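You operate a simulated robot arm through the tools that you are given. There is no shell and no other tool.

Carry out the task below with a simulated robot arm. There is one attempt and no reset: what you move stays moved.

JOB
Put things in order on the blue panel on the table. At the end: the grey bulb stands where the grey gauge stood; the green cloth from the blue panel on the table stands on top of the grey cover; the white bulb stands on top of the white battery pack; the grey gauge stands where the green cloth stood; whatever was shut is shut again. Leave all else as you found it, and nothing knocked over.

Only the result counts: the job must be done as asked and must still hold three seconds after the hand-in. Knocking over, shifting, dropping, spilling or breaking anything else fails it. A push-on lid holds only when it is set on centred and level and pressed home; a screw cap is set on level and turned clockwise until tight. Flat cloth is picked up by pressing the open fingertips on it (5 to 10 N) and closing them slowly along it; thin cloth reads only 2 to 8 mm in the jaws.

ROBOT AND FRAMES
A 7-joint arm with a two-finger parallel gripper, fixed in place. Base frame: the origin is at the foot of the arm, x ahead of it, y to its left, z up; the work surface is at about z = 0. Units: m, degrees, N and s.
With the tool pointing down near the work surface it reaches from about 0.24 to 0.62 m from the base axis. Its first joint turns from -66.0 to 66.0 degrees. Payload 2.6 kg.
Tool frame: the origin (TCP) lies between the finger pads and is the grasp point; the fingertips stand 0.03 m ahead of it; z points along the fingers, y is the line along which they close. The gripper opens to 0.094 m. The fingers are 0.028 m wide and 0.01 m thick; the gripper's body (0.05 by 0.096 m) begins 0.055 m behind the TCP.
Orientation is that of the tool frame in the base frame, as [roll, pitch, yaw] about the fixed x, y, z axes, in that order (R = Rz(yaw) Ry(pitch) Rx(roll)). With the fingers straight down and closing along the base's y, the tool's x points along the base's -x, its y along +y and its z along -z.

CONTROLS
- The arm moves only by the tool move_arm. Its argument "steps" is a list of rows, each a list of 7 numbers: the turn, a rotation vector about the base's x, y, z in units of 5 degrees (1.0 is 5 degrees), then the shift along the base's x, y, z in units of 40 mm (1.0 is 40 mm), then the gripper command, from -1 (fully open) to 1 (shut), values between in proportion. In form: [[ax, ay, az, x, y, z, grip], ...]. A call has 1 to 20 rows; each row shifts and turns the commanded pose from where the row before left it. A call with a number of a shift or a turn outside -1 to 1 is refused whole. Rows are played at 5 a second. More than 0.05 m and 8.6 degrees between two rows, or a gripper value outside its range, and nothing of the call is played. Where a pose cannot be reached the arm comes as near as it can. A force on the tool above 40 N (or 10 N above the force at the start of the call, whichever is more), or a blocked arm, ends the call early, and 0.2 s more pass. Each finger travels about 0.072 m/s and halts on what it meets, pressing with about 43 N; the grip force reading is that of the motor and also rises with nothing between the fingers. The clock runs only during rows and for 0.2 s after the last one: add rows that do not move to give the fingers time. The reply holds the time, the measured pose of the TCP, the force on the tool along the base axes, the opening and the grip force, in the units named above and with some noise, with the torque about the TCP (base axes, N m) and any sound that the robot's microphone picked up.
- Cameras (640 x 400 px; columns grow to the right, rows downward): "scene" is fixed at [0.0425, 0.4327, 0.565]; the picture's right is [-0.80, -0.60, 0.00], its down [-0.35, 0.46, -0.82] and it looks along [0.49, -0.65, -0.57] (base axes); focal length 314 px, centre (320, 200). "wrist" rides on the gripper at [0.076, 0.014, -0.102] in the tool frame; the picture's right is [-0.18, 0.98, 0.00], its down [-0.75, -0.14, -0.64] and it looks along [-0.63, -0.12, 0.77] (tool axes); focal length 243 px, centre (320, 200). There is no depth. A picture from a camera that has moved, and an enlarged one, comes with that camera's place and axes in the base frame and with its lens. The place of the scene camera against the robot may be out by one fixed shift of up to 0.018 m in any direction.
- get_image(camera): a new picture of that camera. No time passes.
- zoom(camera, box): a new picture of the part [left, top, right, bottom] of that camera's present view, enlarged. No time passes.
- finish_job(): hands the job in; it is judged then, once.

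Nothing tells you positions but the pictures and the camera data. Unless the task says otherwise, let go and move clear before handing in.

The tools are called after ">>>" by a JSON object that holds its "fn" and its "kwargs". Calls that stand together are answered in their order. move_arm: Moves the arm, as the interface text tells. Its arguments: {"type":"object","properties":{"steps":{"type":"array","items":{"type":"array","items":{"type":"number"}}}},"required":["steps"]} The other tools are called the same way: get_image (camera) takes a picture; zoom (camera, box) takes an enlarged picture of a part of a camera's view; finish_job () hands the job in.

At the start:

```text
t: 0.0
ee_pos: [0.321, -0.1364, 0.2557]
tcp_rot: [-180.0, 0.0, -180.0]
wrist_force: [0.1, 0.1, 0.5]
wrist_torque: [0.0, 0.0, -0.01]
opening: 0.0942
grasp_force: 0.1
```

scene: 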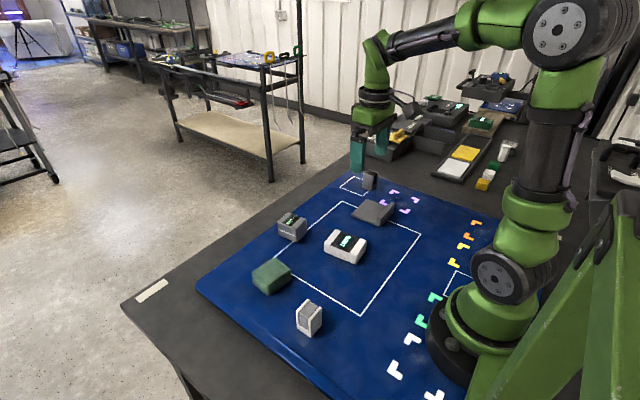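
wrist: 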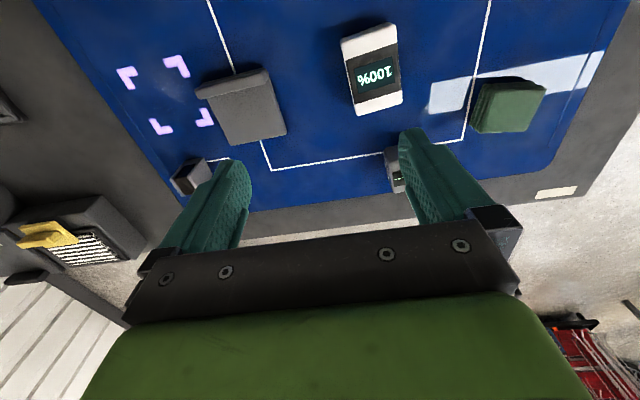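

I see a blue panel with a grey gauge-like box, a white battery pack, a green cloth block, a flat grey cover, a white cube-like bulb and a small grey bulb near the gripper. I'll look closer before I move anything.

>>> {"fn": "zoom", "kwargs": {"camera": "scene", "box": [240, 160, 440, 285]}}

>>> {"fn": "zoom", "kwargs": {"camera": "scene", "box": [220, 240, 380, 340]}}

>>> {"fn": "zoom", "kwargs": {"camera": "scene", "box": [380, 60, 540, 200]}}

>>> {"fn": "zoom", "kwargs": {"camera": "wrist", "box": [100, 0, 580, 220]}}

```text
3.20 times, centred on (340, 222) of scene
camera zoom: at [0.0425, 0.4327, 0.565], right [-0.8, -0.6, 0.0], down [-0.35, 0.46, -0.82], along [0.49, -0.65, -0.57], focal length 1004 px, centre (256, 128)
```

zoom: 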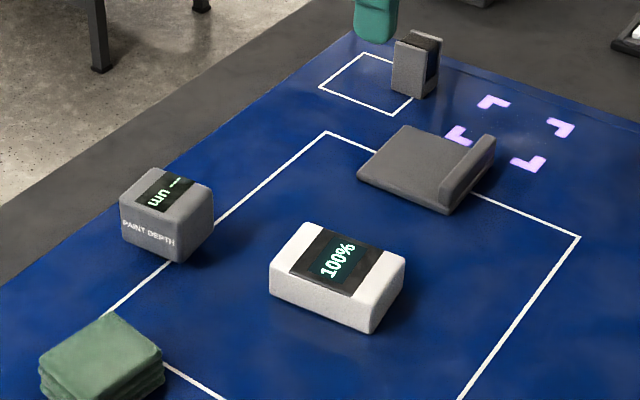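

```text
4.00 times, centred on (300, 290) of scene
camera zoom: at [0.0425, 0.4327, 0.565], right [-0.8, -0.6, 0.0], down [-0.35, 0.46, -0.82], along [0.49, -0.65, -0.57], focal length 1255 px, centre (400, -160)
```

zoom: 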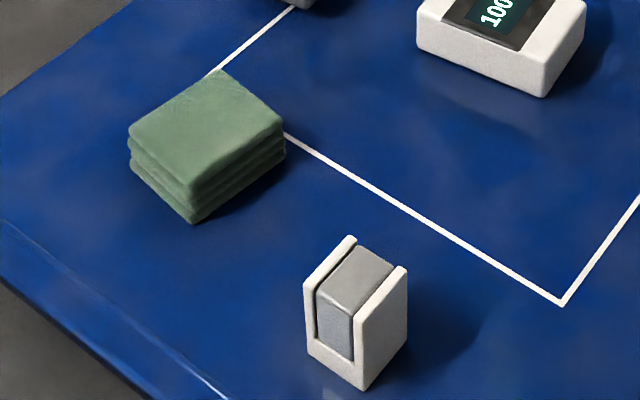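

```text
2.86 times, centred on (460, 130) of scene
camera zoom: at [0.0425, 0.4327, 0.565], right [-0.8, -0.6, 0.0], down [-0.35, 0.46, -0.82], along [0.49, -0.65, -0.57], focal length 896 px, centre (-80, 400)
```

zoom: 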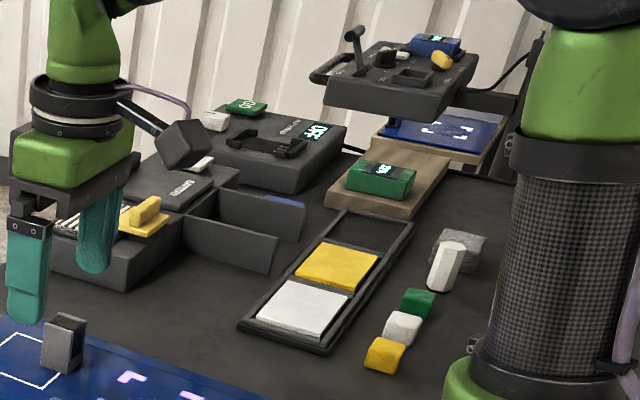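

```text
1.33 times, centred on (340, 110) of wrist
camera zoom: at [0.2453, -0.1229, 0.3592], right [0.18, 0.98, 0.0], down [0.75, -0.14, 0.64], along [0.63, -0.12, -0.77], focal length 324 px, centre (293, 320)
```

zoom: 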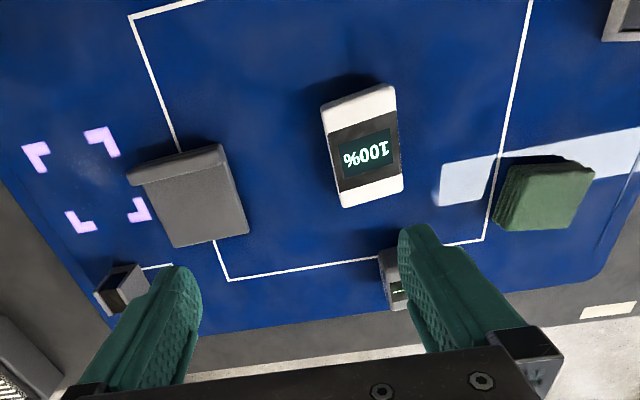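

The objects lie roughly as follows: cloth (0.41, 0.11), gauge (0.50, -0.05), battery pack (0.33, -0.07), white bulb (0.29, 0.14), grey cover (0.36, -0.23), grey bulb (0.45, -0.38). I'll move high above the cloth for a wrist view first.

>>> {"fn": "move_arm", "kwargs": {"steps": [[0, 0, 0, 0.3, 0.88, 0, -1], [0, 0, 0, 0.3, 0.88, 0, -1], [0, 0, 0, 0.3, 0.88, 0, -1], [0, 0, 0, 0.3, 0.88, 0, -1], [0, 0, 0, 0.3, 0.88, 0, -1], [0, 0, 0, 0.3, 0.88, 0, -1], [0, 0, 0, 0.3, 0.88, 0, -1], [0, 0, 0, 0, 0, 0, -1], [0, 0, 0, 0, 0, 0, -1]]}}

>>> {"fn": "get_image", "kwargs": {"camera": "wrist"}}

>>> {"fn": "get_image", "kwargs": {"camera": "scene"}}

```text
t: 2.0
ee_pos: [0.4071, 0.1109, 0.2556]
tcp_rot: [-179.9, 0.0, 180.0]
wrist_force: [-0.2, -0.1, 0.8]
wrist_torque: [0.0, 0.01, -0.04]
opening: 0.094
grasp_force: 0.1
```

```text
taken
camera wrist: at [0.3303, 0.1242, 0.3586], right [0.18, 0.98, 0.0], down [0.75, -0.14, 0.64], along [0.63, -0.12, -0.77], focal length 243 px, centre (320, 200)
```

wrist: 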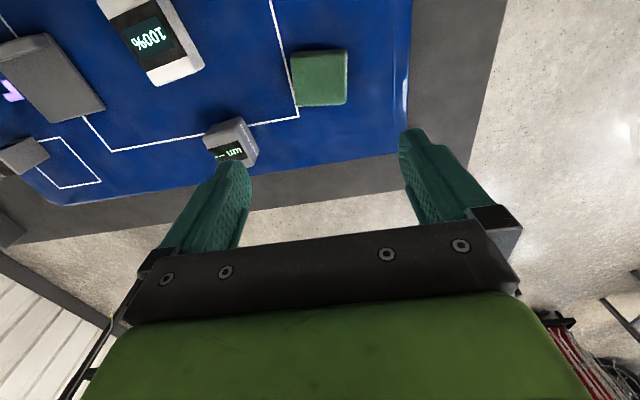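

```text
taken
```

scene: 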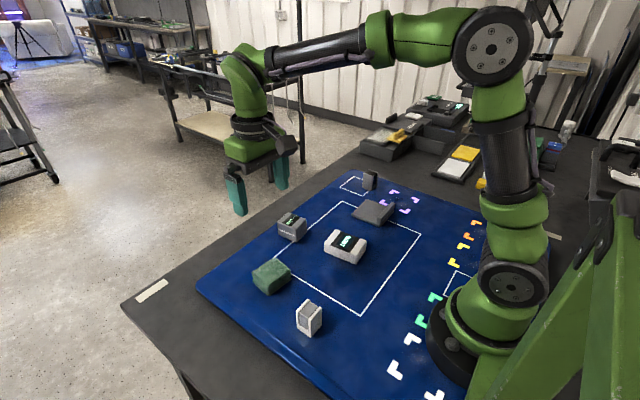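

The cloth is right below the TCP and looks like a neat folded block. I'll zoom in to measure it.

>>> {"fn": "zoom", "kwargs": {"camera": "wrist", "box": [240, 20, 400, 120]}}

>>> {"fn": "zoom", "kwargs": {"camera": "wrist", "box": [0, 0, 280, 200]}}

```text
4.00 times, centred on (320, 70) of wrist
camera zoom: at [0.3303, 0.1242, 0.3586], right [0.18, 0.98, 0.0], down [0.75, -0.14, 0.64], along [0.63, -0.12, -0.77], focal length 970 px, centre (320, 720)
```

zoom: 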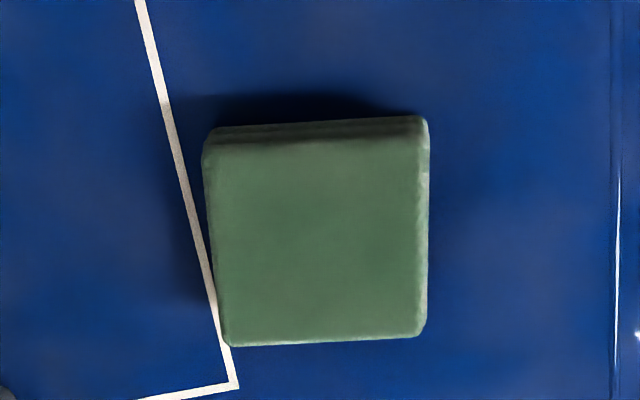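

```text
2.00 times, centred on (140, 100) of wrist
camera zoom: at [0.3303, 0.1242, 0.3586], right [0.18, 0.98, 0.0], down [0.75, -0.14, 0.64], along [0.63, -0.12, -0.77], focal length 485 px, centre (680, 400)
```

zoom: 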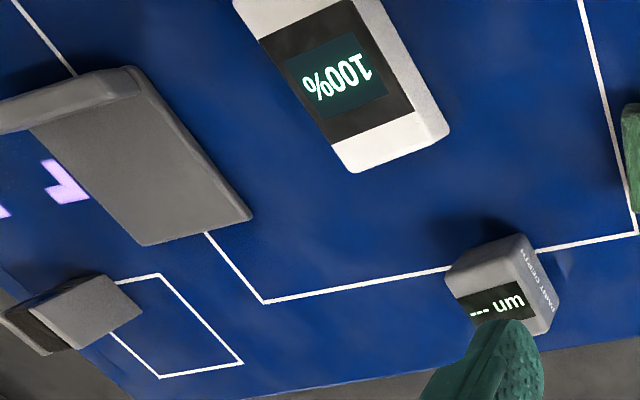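

The cloth centre is about (0.409, 0.110), size about 64 x 57 mm, yaw about -8°. Before gripping I'll look at the cover and the grey bulb from above.

>>> {"fn": "move_arm", "kwargs": {"steps": [[0, 0, 0, -0.14, -0.95, 0, -1], [0, 0, 0, -0.14, -0.95, 0, -1], [0, 0, 0, -0.14, -0.95, 0, -1], [0, 0, 0, -0.14, -0.95, 0, -1], [0, 0, 0, -0.14, -0.95, 0, -1], [0, 0, 0, -0.14, -0.95, 0, -1], [0, 0, 0, -0.14, -0.95, 0, -1], [0, 0, 0, -0.14, -0.95, 0, -1], [0, 0, 0, -0.14, -0.95, 0, -1], [0, 0, 0, 0, 0, 0, -1], [0, 0, 0, 0, 0, 0, -1]]}}

>>> {"fn": "get_image", "kwargs": {"camera": "wrist"}}

>>> {"fn": "zoom", "kwargs": {"camera": "wrist", "box": [240, 20, 400, 120]}}

```text
t: 4.4
ee_pos: [0.3558, -0.2318, 0.2565]
tcp_rot: [-179.9, 0.0, -180.0]
wrist_force: [-0.8, -0.7, -0.6]
wrist_torque: [0.0, -0.02, 0.0]
opening: 0.0941
grasp_force: 0.0
```

```text
taken
camera wrist: at [0.2795, -0.2183, 0.3592], right [0.18, 0.98, 0.0], down [0.75, -0.14, 0.64], along [0.63, -0.12, -0.77], focal length 243 px, centre (320, 200)
```

wrist: 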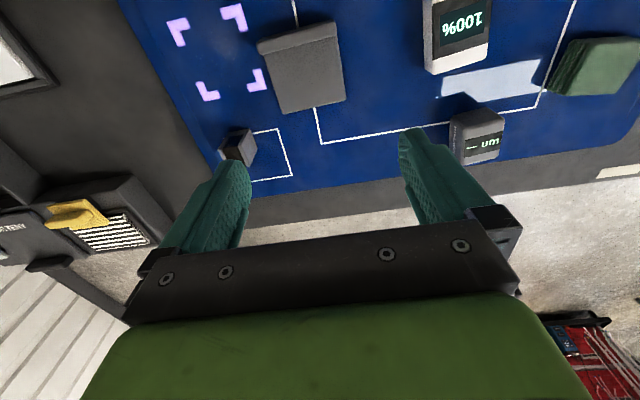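

```text
4.00 times, centred on (320, 70) of wrist
camera zoom: at [0.2795, -0.2183, 0.3592], right [0.18, 0.98, 0.0], down [0.75, -0.14, 0.64], along [0.63, -0.12, -0.77], focal length 970 px, centre (320, 720)
```

zoom: 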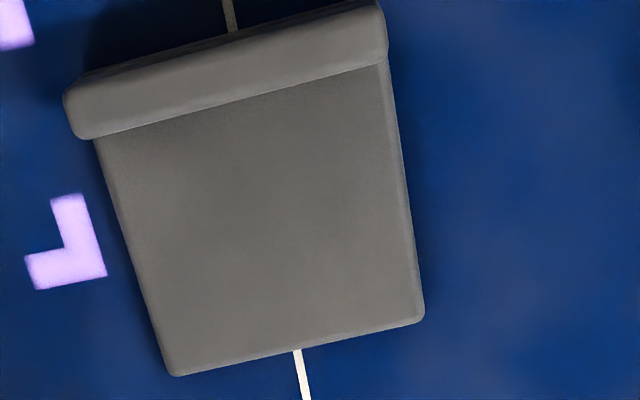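

The cover is a plate about 90 mm wide with a raised ridge on its robot side. The flat part is centred near (0.356, -0.248). Next I'll look at the grey bulb.

>>> {"fn": "move_arm", "kwargs": {"steps": [[0, 0, 0, 0.45, -0.75, 0, -1], [0, 0, 0, 0.45, -0.75, 0, -1], [0, 0, 0, 0.45, -0.75, 0, -1], [0, 0, 0, 0.45, -0.75, 0, -1], [0, 0, 0, 0.45, -0.75, 0, -1], [0, 0, 0, 0, 0, 0, -1], [0, 0, 0, 0, 0, 0, -1]]}}

>>> {"fn": "get_image", "kwargs": {"camera": "wrist"}}

>>> {"fn": "zoom", "kwargs": {"camera": "wrist", "box": [240, 20, 400, 120]}}

```text
t: 6.0
ee_pos: [0.4367, -0.3721, 0.2558]
tcp_rot: [-180.0, 0.1, -179.9]
wrist_force: [-0.4, 0.3, -0.9]
wrist_torque: [-0.01, -0.01, 0.0]
opening: 0.094
grasp_force: 0.0
out of reach, approached as far as the arm can: row 5
```

```text
taken
camera wrist: at [0.3614, -0.3586, 0.3594], right [0.18, 0.98, 0.0], down [0.75, -0.14, 0.64], along [0.63, -0.12, -0.77], focal length 243 px, centre (320, 200)
```

wrist: 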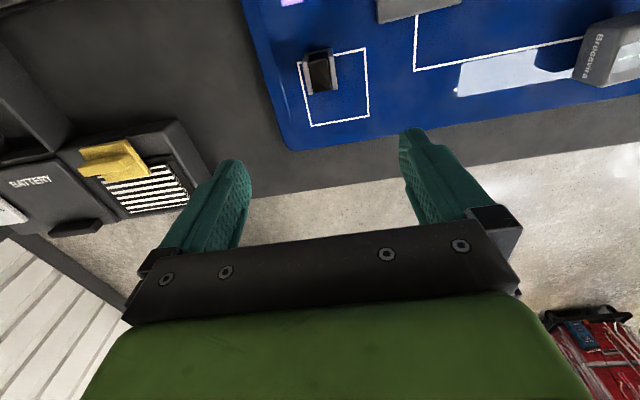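

```text
4.00 times, centred on (320, 70) of wrist
camera zoom: at [0.3614, -0.3586, 0.3594], right [0.18, 0.98, 0.0], down [0.75, -0.14, 0.64], along [0.63, -0.12, -0.77], focal length 970 px, centre (320, 720)
```

zoom: 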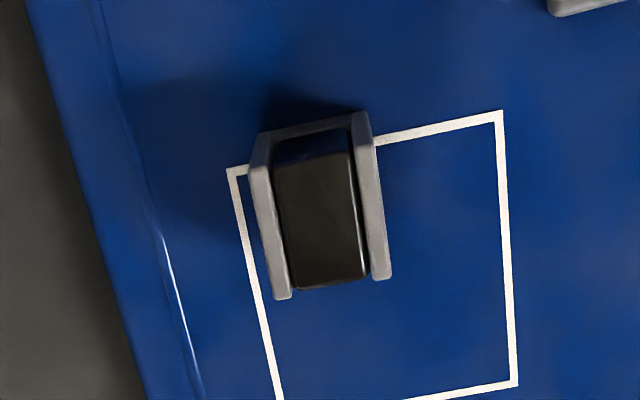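

The grey bulb is a U-shaped frame with a dark core, about 31 x 39 mm, at about (0.429, -0.370) with yaw near 0. Next I'll go over the gauge, and check object heights in the scene view.

>>> {"fn": "move_arm", "kwargs": {"steps": [[0, 0, 0, 0.12, 0.93, 0, -1], [0, 0, 0, 0.12, 0.93, 0, -1], [0, 0, 0, 0.12, 0.93, 0, -1], [0, 0, 0, 0.12, 0.93, 0, -1], [0, 0, 0, 0.12, 0.93, 0, -1], [0, 0, 0, 0.12, 0.93, 0, -1], [0, 0, 0, 0.12, 0.93, 0, -1], [0, 0, 0, 0.12, 0.93, 0, -1], [0, 0, 0, 0.12, 0.5, 0, -1], [0, 0, 0, 0, 0, 0, -1], [0, 0, 0, 0, 0, 0, -1]]}}

>>> {"fn": "get_image", "kwargs": {"camera": "wrist"}}

>>> {"fn": "zoom", "kwargs": {"camera": "wrist", "box": [240, 20, 400, 120]}}

>>> {"fn": "zoom", "kwargs": {"camera": "scene", "box": [330, 160, 410, 235]}}

>>> {"fn": "zoom", "kwargs": {"camera": "scene", "box": [250, 200, 330, 300]}}

>>> {"fn": "zoom", "kwargs": {"camera": "scene", "box": [285, 220, 375, 340]}}

```text
t: 8.4
ee_pos: [0.4837, -0.0533, 0.2552]
tcp_rot: [-179.9, 0.0, -179.9]
wrist_force: [-0.8, -0.6, 0.2]
wrist_torque: [0.01, 0.01, 0.0]
opening: 0.0939
grasp_force: 0.1
```

```text
taken
camera wrist: at [0.4068, -0.0403, 0.3584], right [0.18, 0.98, 0.0], down [0.75, -0.14, 0.64], along [0.63, -0.12, -0.77], focal length 243 px, centre (320, 200)
```

wrist: 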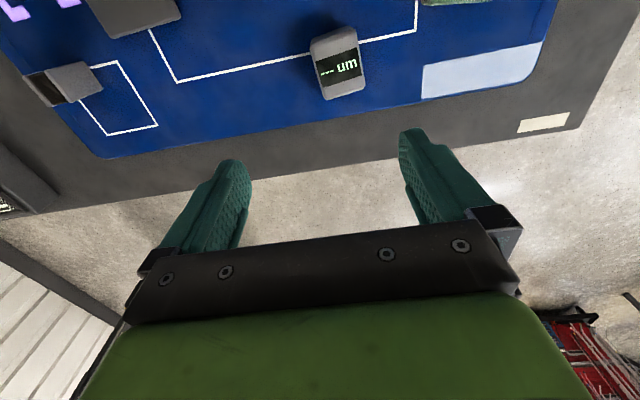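

```text
4.00 times, centred on (320, 70) of wrist
camera zoom: at [0.4068, -0.0403, 0.3584], right [0.18, 0.98, 0.0], down [0.75, -0.14, 0.64], along [0.63, -0.12, -0.77], focal length 970 px, centre (320, 720)
```

zoom: 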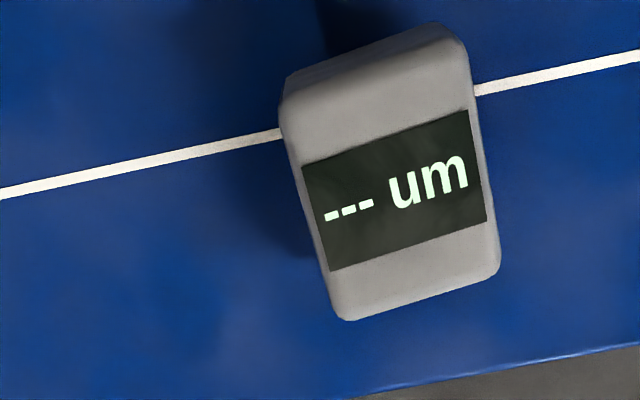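

```text
5.33 times, centred on (370, 198) of scene
camera zoom: at [0.0425, 0.4327, 0.565], right [-0.8, -0.6, 0.0], down [-0.35, 0.46, -0.82], along [0.49, -0.65, -0.57], focal length 1674 px, centre (53, 213)
```

zoom: 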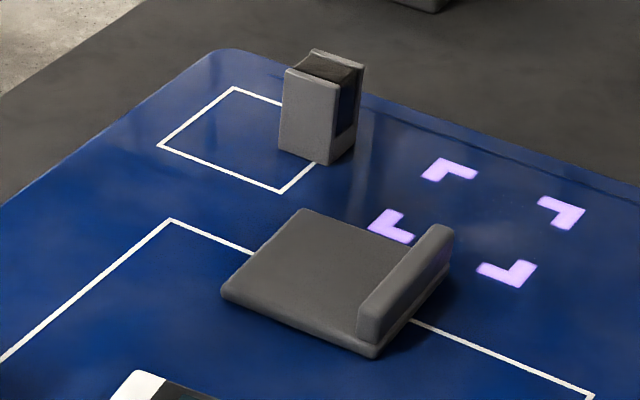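

```text
4.00 times, centred on (290, 250) of scene
camera zoom: at [0.0425, 0.4327, 0.565], right [-0.8, -0.6, 0.0], down [-0.35, 0.46, -0.82], along [0.49, -0.65, -0.57], focal length 1255 px, centre (440, 0)
```

zoom: 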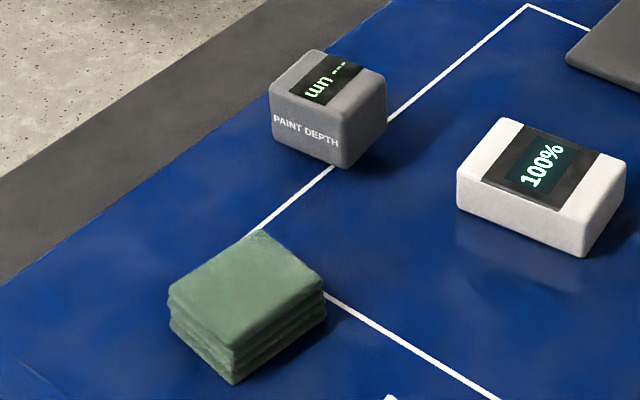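

```text
3.33 times, centred on (330, 280) of scene
camera zoom: at [0.0425, 0.4327, 0.565], right [-0.8, -0.6, 0.0], down [-0.35, 0.46, -0.82], along [0.49, -0.65, -0.57], focal length 1046 px, centre (287, -67)
```

zoom: 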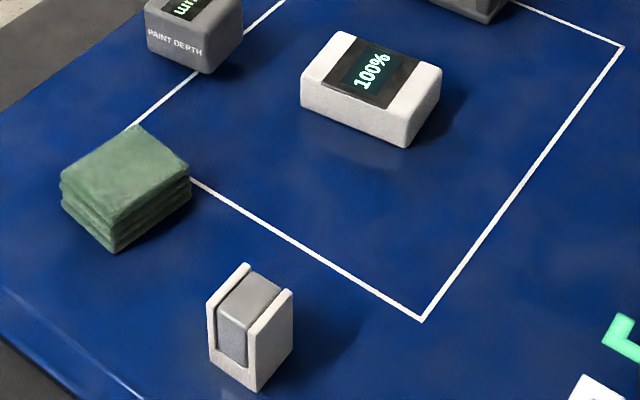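

The gauge is at about (0.472, -0.030), about 50 x 56 x 48 mm, yaw about +5.5°. I'll start with the cloth: move above it, align the yaw and go partway down to check the position.

>>> {"fn": "move_arm", "kwargs": {"steps": [[0, 0, -0.32, -0.3735, 0.8165, 0, -1], [0, 0, -0.32, -0.3735, 0.8165, 0, -1], [0, 0, -0.32, -0.3735, 0.8165, 0, -1], [0, 0, -0.32, -0.3735, 0.8165, 0, -1], [0, 0, -0.32, -0.3735, 0.8165, 0, -1], [0, 0, 0, 0, 0, -0.85, -1], [0, 0, 0, 0, 0, -0.85, -1], [0, 0, 0, 0, 0, -0.85, -1], [0, 0, 0, 0, 0, -0.85, -1], [0, 0, 0, 0, 0, 0, -1], [0, 0, 0, 0, 0, 0, -1]]}}

>>> {"fn": "get_image", "kwargs": {"camera": "wrist"}}

>>> {"fn": "get_image", "kwargs": {"camera": "scene"}}

```text
t: 10.8
ee_pos: [0.406, 0.109, 0.1188]
tcp_rot: [-180.0, -0.1, 172.0]
wrist_force: [0.7, -0.6, 0.0]
wrist_torque: [0.0, 0.01, -0.02]
opening: 0.094
grasp_force: 0.0
```

```text
taken
camera wrist: at [0.3337, 0.1329, 0.2228], right [0.32, 0.95, 0.0], down [0.73, -0.24, 0.64], along [0.61, -0.21, -0.77], focal length 243 px, centre (320, 200)
```

wrist: 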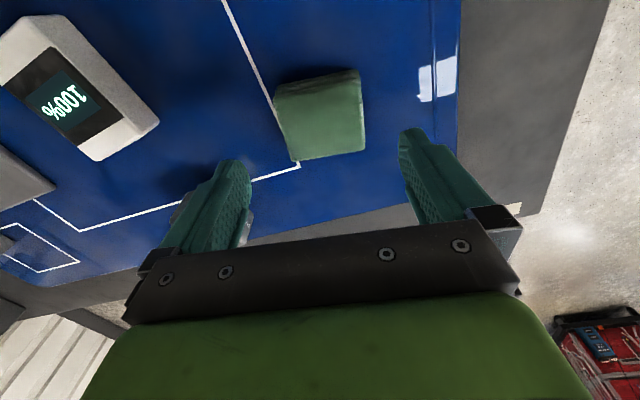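

```text
taken
```

scene: 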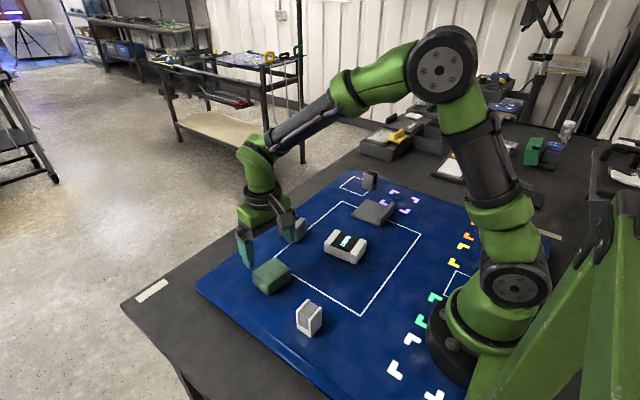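

The lower view agrees: cloth centre at (0.410, 0.110). I'll go down around it and close the fingers gradually.

>>> {"fn": "move_arm", "kwargs": {"steps": [[0, 0, -0.1, 0.08, 0.03, -0.5, -1], [0, 0, 0, 0, 0, -0.5, -1], [0, 0, 0, 0, 0, -0.5, -1], [0, 0, 0, 0, 0, -0.5, -1], [0, 0, 0, 0, 0, 0, -1], [0, 0, 0, 0, 0, 0, -0.7], [0, 0, 0, 0, 0, 0, -0.5], [0, 0, 0, 0, 0, 0, -0.4], [0, 0, 0, 0, 0, 0, -0.3], [0, 0, 0, 0, 0, 0, -0.3]]}}

>>> {"fn": "get_image", "kwargs": {"camera": "wrist"}}

>>> {"fn": "zoom", "kwargs": {"camera": "scene", "box": [210, 220, 350, 320]}}

```text
t: 13.0
ee_pos: [0.4103, 0.1124, 0.0397]
tcp_rot: [-179.9, 0.0, 171.5]
wrist_force: [-0.4, 0.2, 0.2]
wrist_torque: [0.0, -0.01, -0.01]
opening: 0.0683
grasp_force: 42.8
```

```text
taken
camera wrist: at [0.3374, 0.1355, 0.1426], right [0.33, 0.94, 0.0], down [0.72, -0.25, 0.64], along [0.61, -0.21, -0.77], focal length 243 px, centre (320, 200)
```

wrist: 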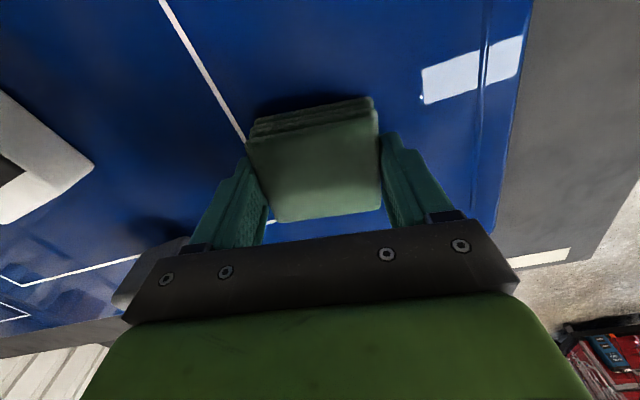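

```text
4.00 times, centred on (280, 270) of scene
camera zoom: at [0.0425, 0.4327, 0.565], right [-0.8, -0.6, 0.0], down [-0.35, 0.46, -0.82], along [0.49, -0.65, -0.57], focal length 1255 px, centre (480, -80)
```

zoom: 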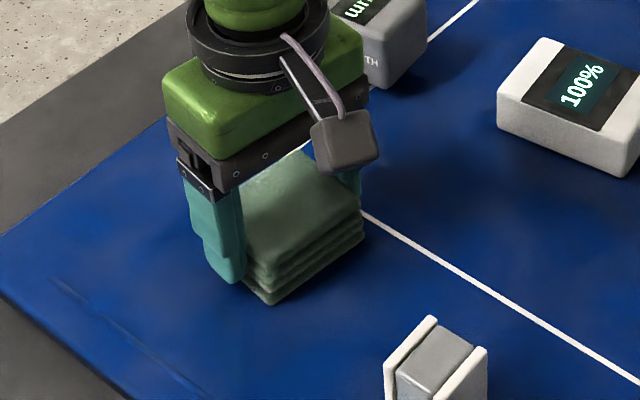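

The cloth is held at 68 mm. I'll lift it a bit and check that it comes along.

>>> {"fn": "move_arm", "kwargs": {"steps": [[0, 0, 0, 0, 0, 0.3, -0.3], [0, 0, 0, 0, 0, 0.6, -0.3], [0, 0, 0, 0, 0, 0.8, -0.3], [0, 0, 0, 0, 0, 0.8, -0.3], [0, 0, 0, 0, 0, 0.5, -0.3], [0, 0, 0, 0, 0, 0, -0.3]]}}

>>> {"fn": "get_image", "kwargs": {"camera": "wrist"}}

>>> {"fn": "get_image", "kwargs": {"camera": "scene"}}

```text
t: 14.4
ee_pos: [0.4114, 0.1128, 0.1608]
tcp_rot: [180.0, -0.1, 171.5]
wrist_force: [-0.3, 0.7, -0.4]
wrist_torque: [0.01, -0.01, -0.03]
opening: 0.0685
grasp_force: 43.3
```

```text
taken
camera wrist: at [0.3381, 0.1362, 0.2633], right [0.33, 0.94, 0.0], down [0.72, -0.25, 0.64], along [0.61, -0.21, -0.77], focal length 243 px, centre (320, 200)
```

wrist: 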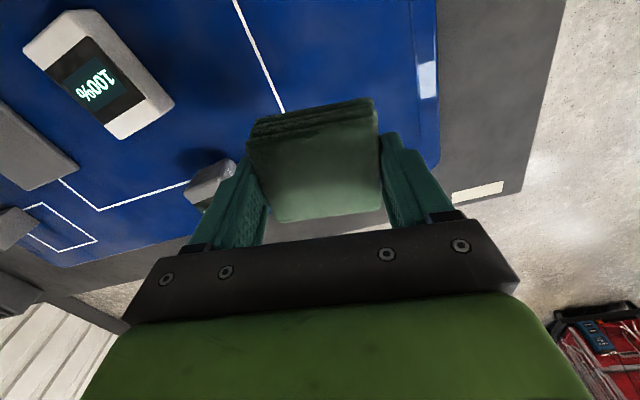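

```text
taken
```

scene: 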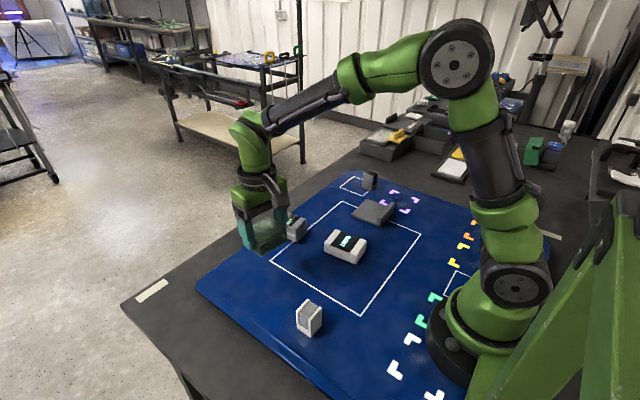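

The cloth hangs cleanly in the jaws. I'll carry it over the cover and turn it to the cover's yaw.

>>> {"fn": "move_arm", "kwargs": {"steps": [[0, 0, 0.21, -0.136, -0.9, 0, -0.3], [0, 0, 0.21, -0.136, -0.9, 0, -0.3], [0, 0, 0.21, -0.136, -0.9, 0, -0.3], [0, 0, 0.21, -0.136, -0.9, 0, -0.3], [0, 0, 0.21, -0.136, -0.9, 0, -0.3], [0, 0, 0.21, -0.136, -0.9, 0, -0.3], [0, 0, 0.21, -0.136, -0.9, 0, -0.3], [0, 0, 0.21, -0.136, -0.9, 0, -0.3], [0, 0, 0.21, -0.136, -0.9, 0, -0.3], [0, 0, 0.21, -0.136, -0.9, 0, -0.3], [0, 0, 0, 0, 0, 0, -0.3], [0, 0, 0, 0, 0, 0, -0.3]]}}

>>> {"fn": "get_image", "kwargs": {"camera": "wrist"}}

>>> {"fn": "zoom", "kwargs": {"camera": "scene", "box": [320, 130, 440, 240]}}

```text
t: 17.0
ee_pos: [0.3571, -0.2497, 0.1607]
tcp_rot: [-180.0, 0.0, -178.0]
wrist_force: [-0.8, 0.2, -0.3]
wrist_torque: [0.0, -0.01, -0.02]
opening: 0.0681
grasp_force: 42.8
```

```text
taken
camera wrist: at [0.2799, -0.2388, 0.2634], right [0.15, 0.99, 0.0], down [0.76, -0.11, 0.64], along [0.63, -0.1, -0.77], focal length 243 px, centre (320, 200)
```

wrist: 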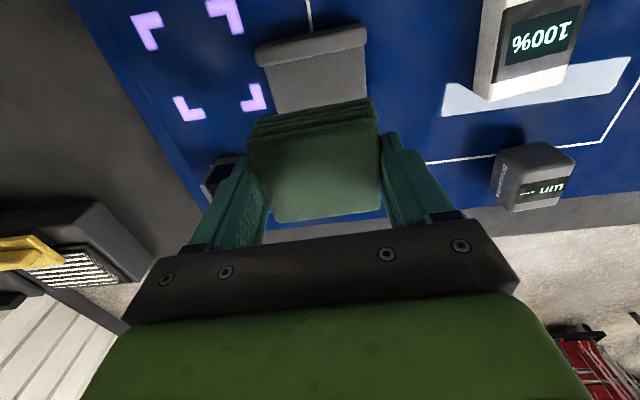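

```text
3.64 times, centred on (380, 185) of scene
camera zoom: at [0.0425, 0.4327, 0.565], right [-0.8, -0.6, 0.0], down [-0.35, 0.46, -0.82], along [0.49, -0.65, -0.57], focal length 1141 px, centre (102, 254)
```

zoom: 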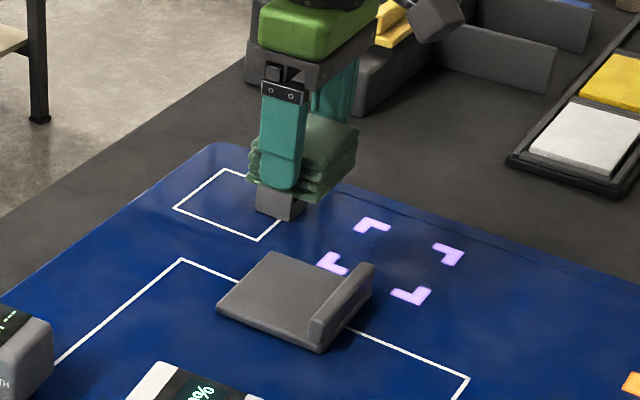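

I'm aligned over the flat part of the cover. I'll lower to just above the plate and then feel for contact in small steps.

>>> {"fn": "move_arm", "kwargs": {"steps": [[0, 0, 0, 0, 0, -0.6, -0.3], [0, 0, 0, 0, 0, -0.6, -0.3], [0, 0, 0, 0, 0, -0.6, -0.3], [0, 0, 0, 0, 0, -0.5, -0.3], [0, 0, 0, 0, 0, -0.25, -0.3], [0, 0, 0, 0, 0, 0, -0.3]]}}

>>> {"fn": "get_image", "kwargs": {"camera": "wrist"}}

>>> {"fn": "zoom", "kwargs": {"camera": "scene", "box": [320, 150, 430, 240]}}

```text
t: 18.4
ee_pos: [0.3564, -0.2506, 0.058]
tcp_rot: [180.0, 0.0, -178.0]
wrist_force: [1.2, 0.3, 0.3]
wrist_torque: [0.02, 0.02, -0.03]
opening: 0.0685
grasp_force: 43.3
```

```text
taken
camera wrist: at [0.2797, -0.2385, 0.161], right [0.15, 0.99, 0.0], down [0.76, -0.12, 0.64], along [0.63, -0.1, -0.77], focal length 243 px, centre (320, 200)
```

wrist: 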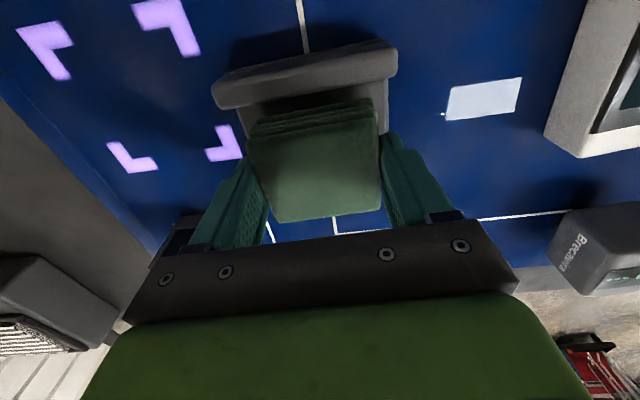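

```text
4.44 times, centred on (375, 195) of scene
camera zoom: at [0.0425, 0.4327, 0.565], right [-0.8, -0.6, 0.0], down [-0.35, 0.46, -0.82], along [0.49, -0.65, -0.57], focal length 1395 px, centre (76, 222)
```

zoom: 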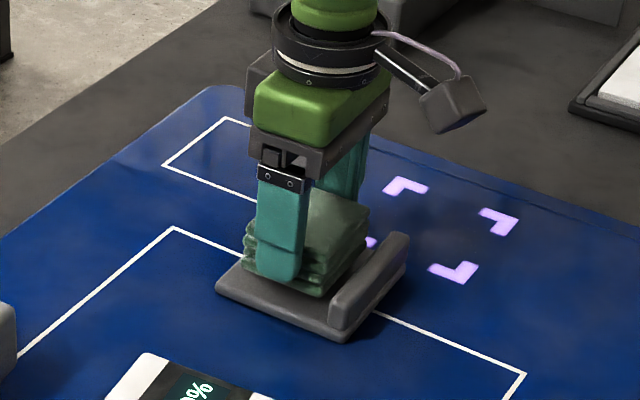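

>>> {"fn": "move_arm", "kwargs": {"steps": [[0, 0, 0, 0, 0, -0.05, -0.3], [0, 0, 0, 0, 0, -0.05, -0.3], [0, 0, 0, 0, 0, 0, -0.3]]}}

```text
t: 19.2
ee_pos: [0.3577, -0.2497, 0.0543]
tcp_rot: [-179.9, 0.0, -178.0]
wrist_force: [-0.2, 0.2, -0.4]
wrist_torque: [0.0, 0.0, -0.03]
opening: 0.0685
grasp_force: 42.6
```

No contact yet; I'll continue in 1 mm steps.

>>> {"fn": "move_arm", "kwargs": {"steps": [[0, 0, 0, 0, 0, -0.025, -0.3], [0, 0, 0, 0, 0, -0.025, -0.3], [0, 0, 0, 0, 0, 0, -0.3]]}}

>>> {"fn": "zoom", "kwargs": {"camera": "scene", "box": [350, 180, 410, 230]}}

```text
t: 20.0
ee_pos: [0.3571, -0.2487, 0.0523]
tcp_rot: [179.9, 0.1, -178.0]
wrist_force: [0.4, 0.1, -0.3]
wrist_torque: [-0.01, -0.01, 0.02]
opening: 0.0687
grasp_force: 43.2
```

```text
8.00 times, centred on (380, 205) of scene
camera zoom: at [0.0425, 0.4327, 0.565], right [-0.8, -0.6, 0.0], down [-0.35, 0.46, -0.82], along [0.49, -0.65, -0.57], focal length 2510 px, centre (-160, 160)
```

zoom: 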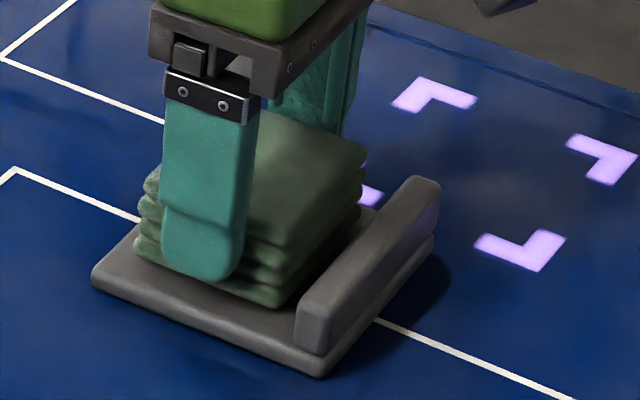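

>>> {"fn": "move_arm", "kwargs": {"steps": [[0, 0, 0, 0, 0, -0.025, -0.3], [0, 0, 0, 0, 0, 0, -0.3]]}}

>>> {"fn": "move_arm", "kwargs": {"steps": [[0, 0, 0, 0, 0, -0.025, -0.3], [0, 0, 0, 0, 0, 0, -0.3]]}}

```text
t: 20.6
ee_pos: [0.3561, -0.25, 0.0512]
tcp_rot: [-179.9, 0.1, -178.1]
wrist_force: [0.4, 0.5, -0.2]
wrist_torque: [-0.03, 0.0, -0.07]
opening: 0.0683
grasp_force: 42.6
```

```text
t: 21.2
ee_pos: [0.3549, -0.2483, 0.0499]
tcp_rot: [-179.9, 0.1, -178.0]
wrist_force: [0.2, 0.6, -0.4]
wrist_torque: [-0.02, 0.0, 0.0]
opening: 0.0682
grasp_force: 43.2
```

>>> {"fn": "move_arm", "kwargs": {"steps": [[0, 0, 0, 0, 0, -0.025, -0.3], [0, 0, 0, 0, 0, 0, -0.3]]}}

>>> {"fn": "zoom", "kwargs": {"camera": "scene", "box": [350, 180, 410, 230]}}

```text
t: 21.8
ee_pos: [0.3566, -0.2481, 0.0485]
tcp_rot: [-180.0, 0.0, -178.0]
wrist_force: [-0.1, 0.8, 3.9]
wrist_torque: [0.08, 0.03, -0.04]
opening: 0.0683
grasp_force: 43.3
```

```text
8.00 times, centred on (380, 205) of scene
camera zoom: at [0.0424, 0.4327, 0.565], right [-0.8, -0.6, 0.0], down [-0.35, 0.46, -0.82], along [0.49, -0.65, -0.57], focal length 2510 px, centre (-160, 160)
```

zoom: 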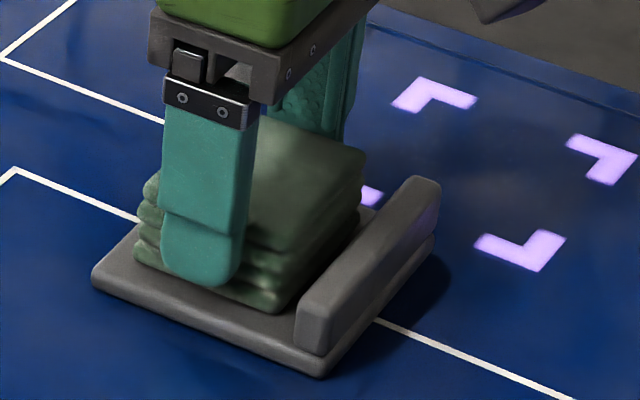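

The cloth has touched down (about 4 N). I'll open the fingers and rise straight up.

>>> {"fn": "move_arm", "kwargs": {"steps": [[0, 0, 0, 0, 0, 0, -0.45], [0, 0, 0, 0, 0, 0, -0.6], [0, 0, 0, 0, 0, 0, -0.8], [0, 0, 0, 0, 0, 0, -1], [0, 0, 0, 0, 0, 0, -1], [0, 0, 0, 0, 0, 0.3, -1], [0, 0, 0, 0, 0, 0.7, -1], [0, 0, 0, 0, 0, 1, -1], [0, 0, 0, 0, 0, 1, -1], [0, 0, 0, 0, 0, 0, -1]]}}

>>> {"fn": "get_image", "kwargs": {"camera": "wrist"}}

>>> {"fn": "zoom", "kwargs": {"camera": "scene", "box": [340, 170, 420, 230]}}

```text
t: 24.0
ee_pos: [0.3564, -0.2498, 0.1695]
tcp_rot: [180.0, 0.0, -178.0]
wrist_force: [-0.5, 0.0, 0.4]
wrist_torque: [0.04, -0.02, 0.02]
opening: 0.0941
grasp_force: 0.0
```

```text
taken
camera wrist: at [0.2802, -0.238, 0.2716], right [0.15, 0.99, 0.0], down [0.76, -0.12, 0.64], along [0.63, -0.1, -0.77], focal length 243 px, centre (320, 200)
```

wrist: 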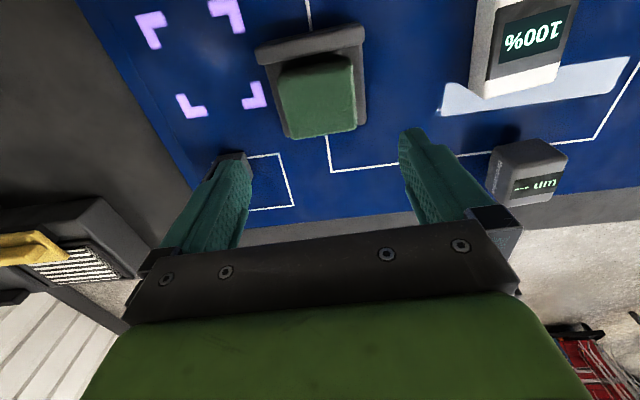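

```text
6.67 times, centred on (380, 200) of scene
camera zoom: at [0.0425, 0.4327, 0.565], right [-0.8, -0.6, 0.0], down [-0.35, 0.46, -0.82], along [0.49, -0.65, -0.57], focal length 2092 px, centre (-80, 200)
```

zoom: 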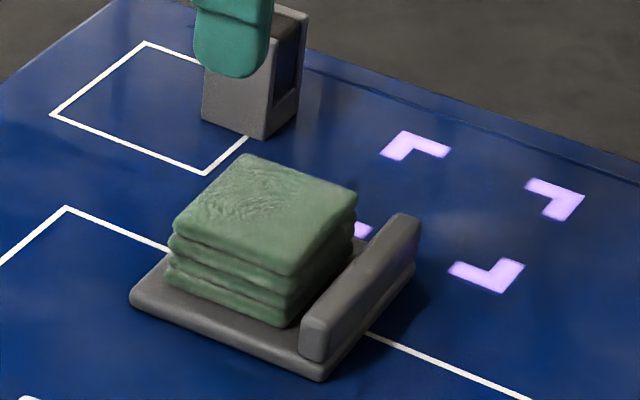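

The cloth sits neatly on the cover. Next the gauge: I'll move above it with the yaw aligned and check the view.

>>> {"fn": "move_arm", "kwargs": {"steps": [[0, 0, 0.117, 0.48, 0.915, 0, -1], [0, 0, 0.117, 0.48, 0.915, 0, -1], [0, 0, 0.117, 0.48, 0.915, 0, -1], [0, 0, 0.117, 0.48, 0.915, 0, -1], [0, 0, 0.117, 0.48, 0.915, 0, -1], [0, 0, 0.117, 0.48, 0.915, 0, -1], [0, 0, 0, 0, 0, -0.6, -1], [0, 0, 0, 0, 0, 0, -1], [0, 0, 0, 0, 0, 0, -1]]}}

>>> {"fn": "get_image", "kwargs": {"camera": "wrist"}}

>>> {"fn": "zoom", "kwargs": {"camera": "wrist", "box": [220, 40, 420, 165]}}

```text
t: 26.0
ee_pos: [0.4715, -0.0289, 0.1454]
tcp_rot: [180.0, 0.0, -174.5]
wrist_force: [-0.9, 0.1, -0.3]
wrist_torque: [0.03, 0.02, 0.03]
opening: 0.0937
grasp_force: 0.0
```

```text
taken
camera wrist: at [0.3943, -0.0239, 0.2484], right [0.09, 1.0, 0.0], down [0.76, -0.07, 0.64], along [0.64, -0.06, -0.77], focal length 243 px, centre (320, 200)
```

wrist: 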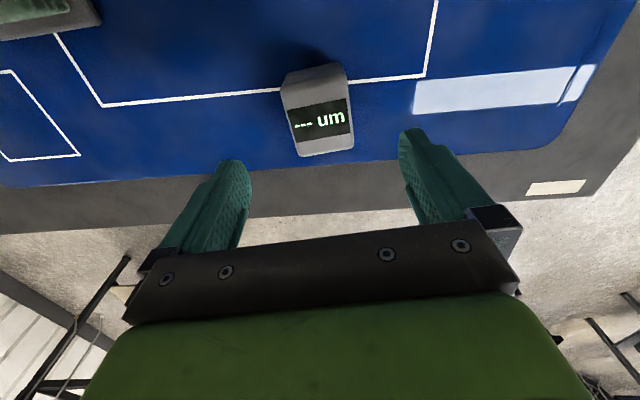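

```text
3.20 times, centred on (320, 102) of wrist
camera zoom: at [0.3943, -0.0239, 0.2484], right [0.09, 1.0, 0.0], down [0.76, -0.07, 0.64], along [0.64, -0.06, -0.77], focal length 776 px, centre (320, 512)
```

zoom: 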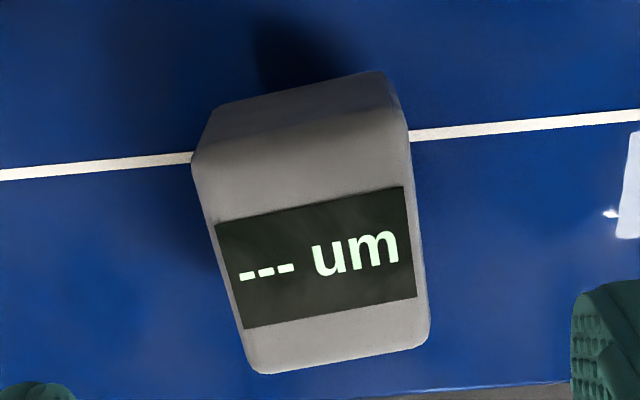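

The gauge centre is confirmed at about (0.474, -0.031), yaw 5.5°. I'll go down and grip it.

>>> {"fn": "move_arm", "kwargs": {"steps": [[0, 0, 0, 0.06, -0.05, -0.6, -1], [0, 0, 0, 0, 0, -0.6, -1], [0, 0, 0, 0, 0, -0.6, -1], [0, 0, 0, 0, 0, -0.5, -1], [0, 0, 0, 0, 0, -0.33, -1], [0, 0, 0, 0, 0, 0, -1], [0, 0, 0, 0, 0, 0, -1]]}}

>>> {"fn": "get_image", "kwargs": {"camera": "wrist"}}

>>> {"fn": "zoom", "kwargs": {"camera": "scene", "box": [240, 170, 340, 250]}}

```text
t: 27.6
ee_pos: [0.4735, -0.0312, 0.0393]
tcp_rot: [180.0, 0.0, -174.5]
wrist_force: [0.5, -0.4, 0.9]
wrist_torque: [0.01, -0.02, 0.02]
opening: 0.094
grasp_force: 0.0
```

```text
taken
camera wrist: at [0.3968, -0.0257, 0.1424], right [0.09, 1.0, 0.0], down [0.76, -0.07, 0.64], along [0.64, -0.06, -0.77], focal length 243 px, centre (320, 200)
```

wrist: 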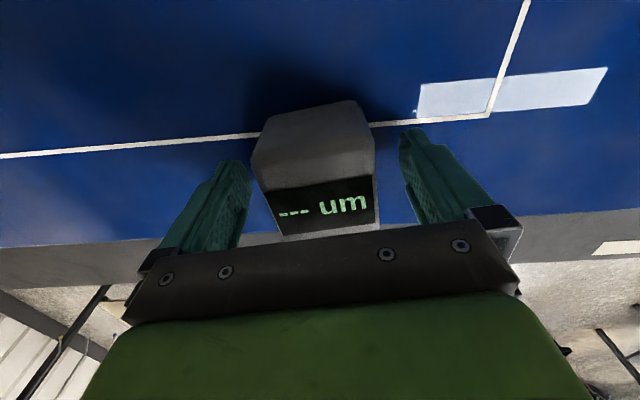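

```text
5.00 times, centred on (290, 210) of scene
camera zoom: at [0.0425, 0.4327, 0.565], right [-0.8, -0.6, 0.0], down [-0.35, 0.46, -0.82], along [0.49, -0.65, -0.57], focal length 1569 px, centre (470, 150)
```

zoom: 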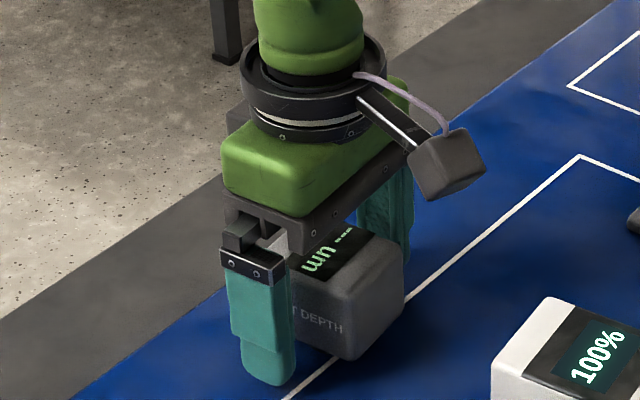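

>>> {"fn": "move_arm", "kwargs": {"steps": [[0, 0, 0, 0, 0, 0, -0.6], [0, 0, 0, 0, 0, 0, -0.3], [0, 0, 0, 0, 0, 0, -0.1], [0, 0, 0, 0, 0, 0, 0.0], [0, 0, 0, 0, 0, 0, 0.1], [0, 0, 0, 0, 0, 0, 0.1]]}}

>>> {"fn": "move_arm", "kwargs": {"steps": [[0, 0, 0, 0, 0, 0.3, 0.1], [0, 0, 0, 0, 0, 0.6, 0.1], [0, 0, 0, 0, 0, 0.8, 0.1], [0, 0, 0, 0, 0, 0.8, 0.1], [0, 0, 0, 0, 0, 0, 0.1]]}}

>>> {"fn": "get_image", "kwargs": {"camera": "wrist"}}

>>> {"fn": "get_image", "kwargs": {"camera": "scene"}}

```text
t: 29.0
ee_pos: [0.4732, -0.0314, 0.0399]
tcp_rot: [180.0, -0.1, -174.5]
wrist_force: [0.3, 0.1, 0.7]
wrist_torque: [0.0, -0.01, 0.01]
opening: 0.0559
grasp_force: 43.3
```

```text
t: 30.2
ee_pos: [0.4733, -0.0306, 0.1394]
tcp_rot: [179.9, 0.0, -174.5]
wrist_force: [0.3, -0.3, -2.4]
wrist_torque: [0.0, -0.01, 0.02]
opening: 0.056
grasp_force: 43.2
```

```text
taken
camera wrist: at [0.3972, -0.0249, 0.2429], right [0.09, 1.0, 0.0], down [0.76, -0.07, 0.64], along [0.64, -0.06, -0.77], focal length 243 px, centre (320, 200)
```

wrist: 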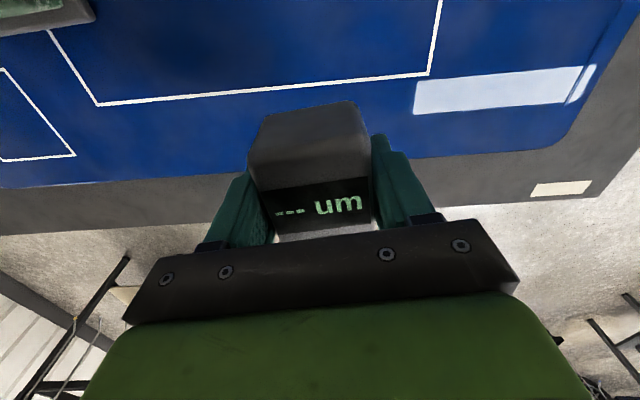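

```text
taken
```

scene: 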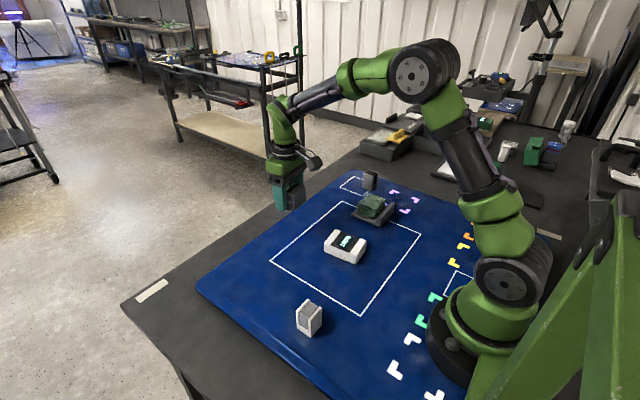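

The gauge is held. I'll carry it to the cloth's old spot (0.410, 0.111).

>>> {"fn": "move_arm", "kwargs": {"steps": [[0, 0, 0, -0.317, 0.71, 0, 0.1], [0, 0, 0, -0.317, 0.71, 0, 0.1], [0, 0, 0, -0.317, 0.71, 0, 0.1], [0, 0, 0, -0.317, 0.71, 0, 0.1], [0, 0, 0, -0.317, 0.71, 0, 0.1], [0, 0, 0, 0, 0, 0, 0.1], [0, 0, 0, 0, 0, -0.6, 0.1], [0, 0, 0, 0, 0, -0.6, 0.1], [0, 0, 0, 0, 0, -0.6, 0.1], [0, 0, 0, 0, 0, -0.4, 0.1], [0, 0, 0, 0, 0, -0.18, 0.1], [0, 0, 0, 0, 0, 0, 0.1]]}}

>>> {"fn": "get_image", "kwargs": {"camera": "wrist"}}

>>> {"fn": "zoom", "kwargs": {"camera": "scene", "box": [220, 220, 340, 310]}}

```text
t: 32.8
ee_pos: [0.4111, 0.11, 0.0458]
tcp_rot: [180.0, 0.0, -174.4]
wrist_force: [-0.4, 1.1, -2.2]
wrist_torque: [0.01, 0.02, 0.02]
opening: 0.0563
grasp_force: 42.8
```

```text
taken
camera wrist: at [0.3339, 0.1158, 0.1477], right [0.09, 1.0, 0.0], down [0.76, -0.07, 0.64], along [0.64, -0.06, -0.77], focal length 243 px, centre (320, 200)
```

wrist: 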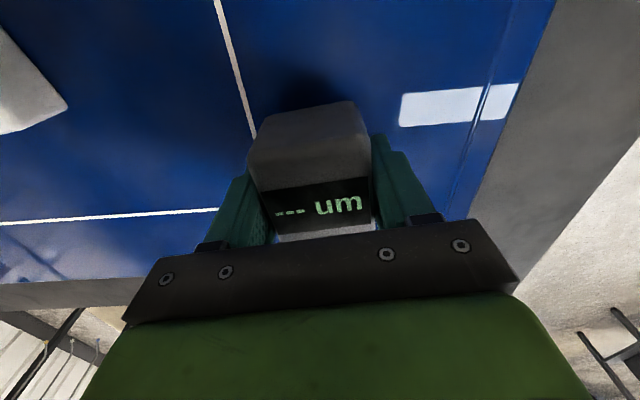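

```text
4.44 times, centred on (280, 265) of scene
camera zoom: at [0.0425, 0.4327, 0.565], right [-0.8, -0.6, 0.0], down [-0.35, 0.46, -0.82], along [0.49, -0.65, -0.57], focal length 1395 px, centre (498, -89)
```

zoom: 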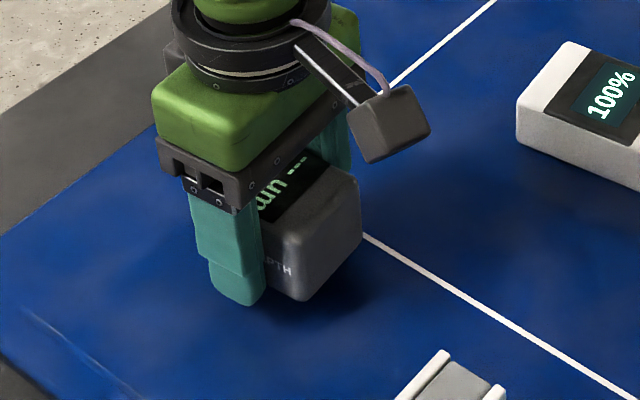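

>>> {"fn": "move_arm", "kwargs": {"steps": [[0, 0, 0, 0, 0.02, -0.06, 0.1], [0, 0, 0, 0, 0, -0.05, 0.1], [0, 0, 0, 0, 0, 0, 0.1]]}}

>>> {"fn": "move_arm", "kwargs": {"steps": [[0, 0, 0, 0, 0, -0.025, 0.1], [0, 0, 0, 0, 0, 0, 0.1]]}}

```text
t: 33.6
ee_pos: [0.411, 0.1115, 0.0408]
tcp_rot: [179.9, 0.0, -174.5]
wrist_force: [0.7, -0.3, -1.8]
wrist_torque: [0.01, -0.02, 0.02]
opening: 0.056
grasp_force: 43.3
```

```text
t: 34.2
ee_pos: [0.4104, 0.1119, 0.0396]
tcp_rot: [180.0, 0.0, -174.5]
wrist_force: [-1.6, 0.0, 2.7]
wrist_torque: [0.0, 0.11, 0.0]
opening: 0.0562
grasp_force: 42.8
```

Contact is felt and the gauge rests on the panel. I'll release and rise.

>>> {"fn": "move_arm", "kwargs": {"steps": [[0, 0, 0, 0, 0, 0, -0.25], [0, 0, 0, 0, 0, 0, -0.4], [0, 0, 0, 0, 0, 0, -0.7], [0, 0, 0, 0, 0, 0, -1], [0, 0, 0, 0, 0, 0, -1], [0, 0, 0, 0, 0, 0.3, -1], [0, 0, 0, 0, 0, 0.7, -1], [0, 0, 0, 0, 0, 1, -1], [0, 0, 0, 0, 0, 1, -1], [0, 0, 0, 0, 0, 0, -1]]}}

>>> {"fn": "get_image", "kwargs": {"camera": "wrist"}}

>>> {"fn": "get_image", "kwargs": {"camera": "scene"}}

```text
t: 36.4
ee_pos: [0.4113, 0.1104, 0.1597]
tcp_rot: [180.0, 0.0, -174.5]
wrist_force: [-0.1, 0.1, 0.3]
wrist_torque: [-0.03, -0.01, 0.01]
opening: 0.0939
grasp_force: 0.0
```

```text
taken
camera wrist: at [0.3343, 0.1173, 0.2636], right [0.09, 1.0, 0.0], down [0.76, -0.07, 0.64], along [0.64, -0.06, -0.77], focal length 243 px, centre (320, 200)
```

wrist: 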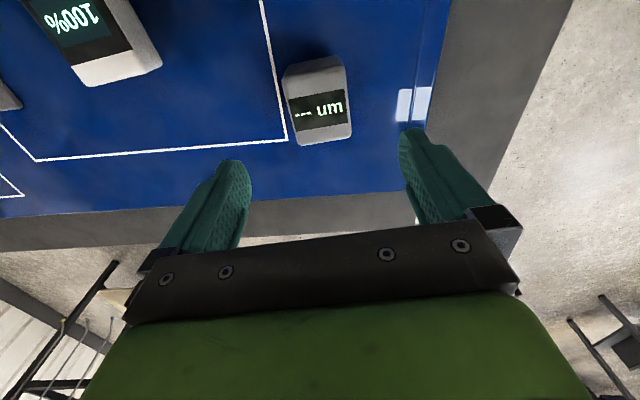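

```text
taken
```

scene: 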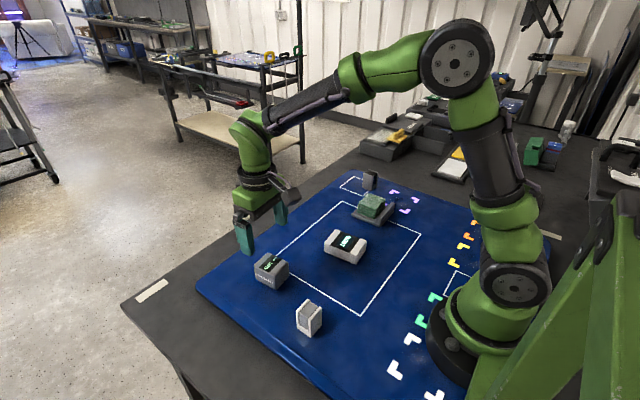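

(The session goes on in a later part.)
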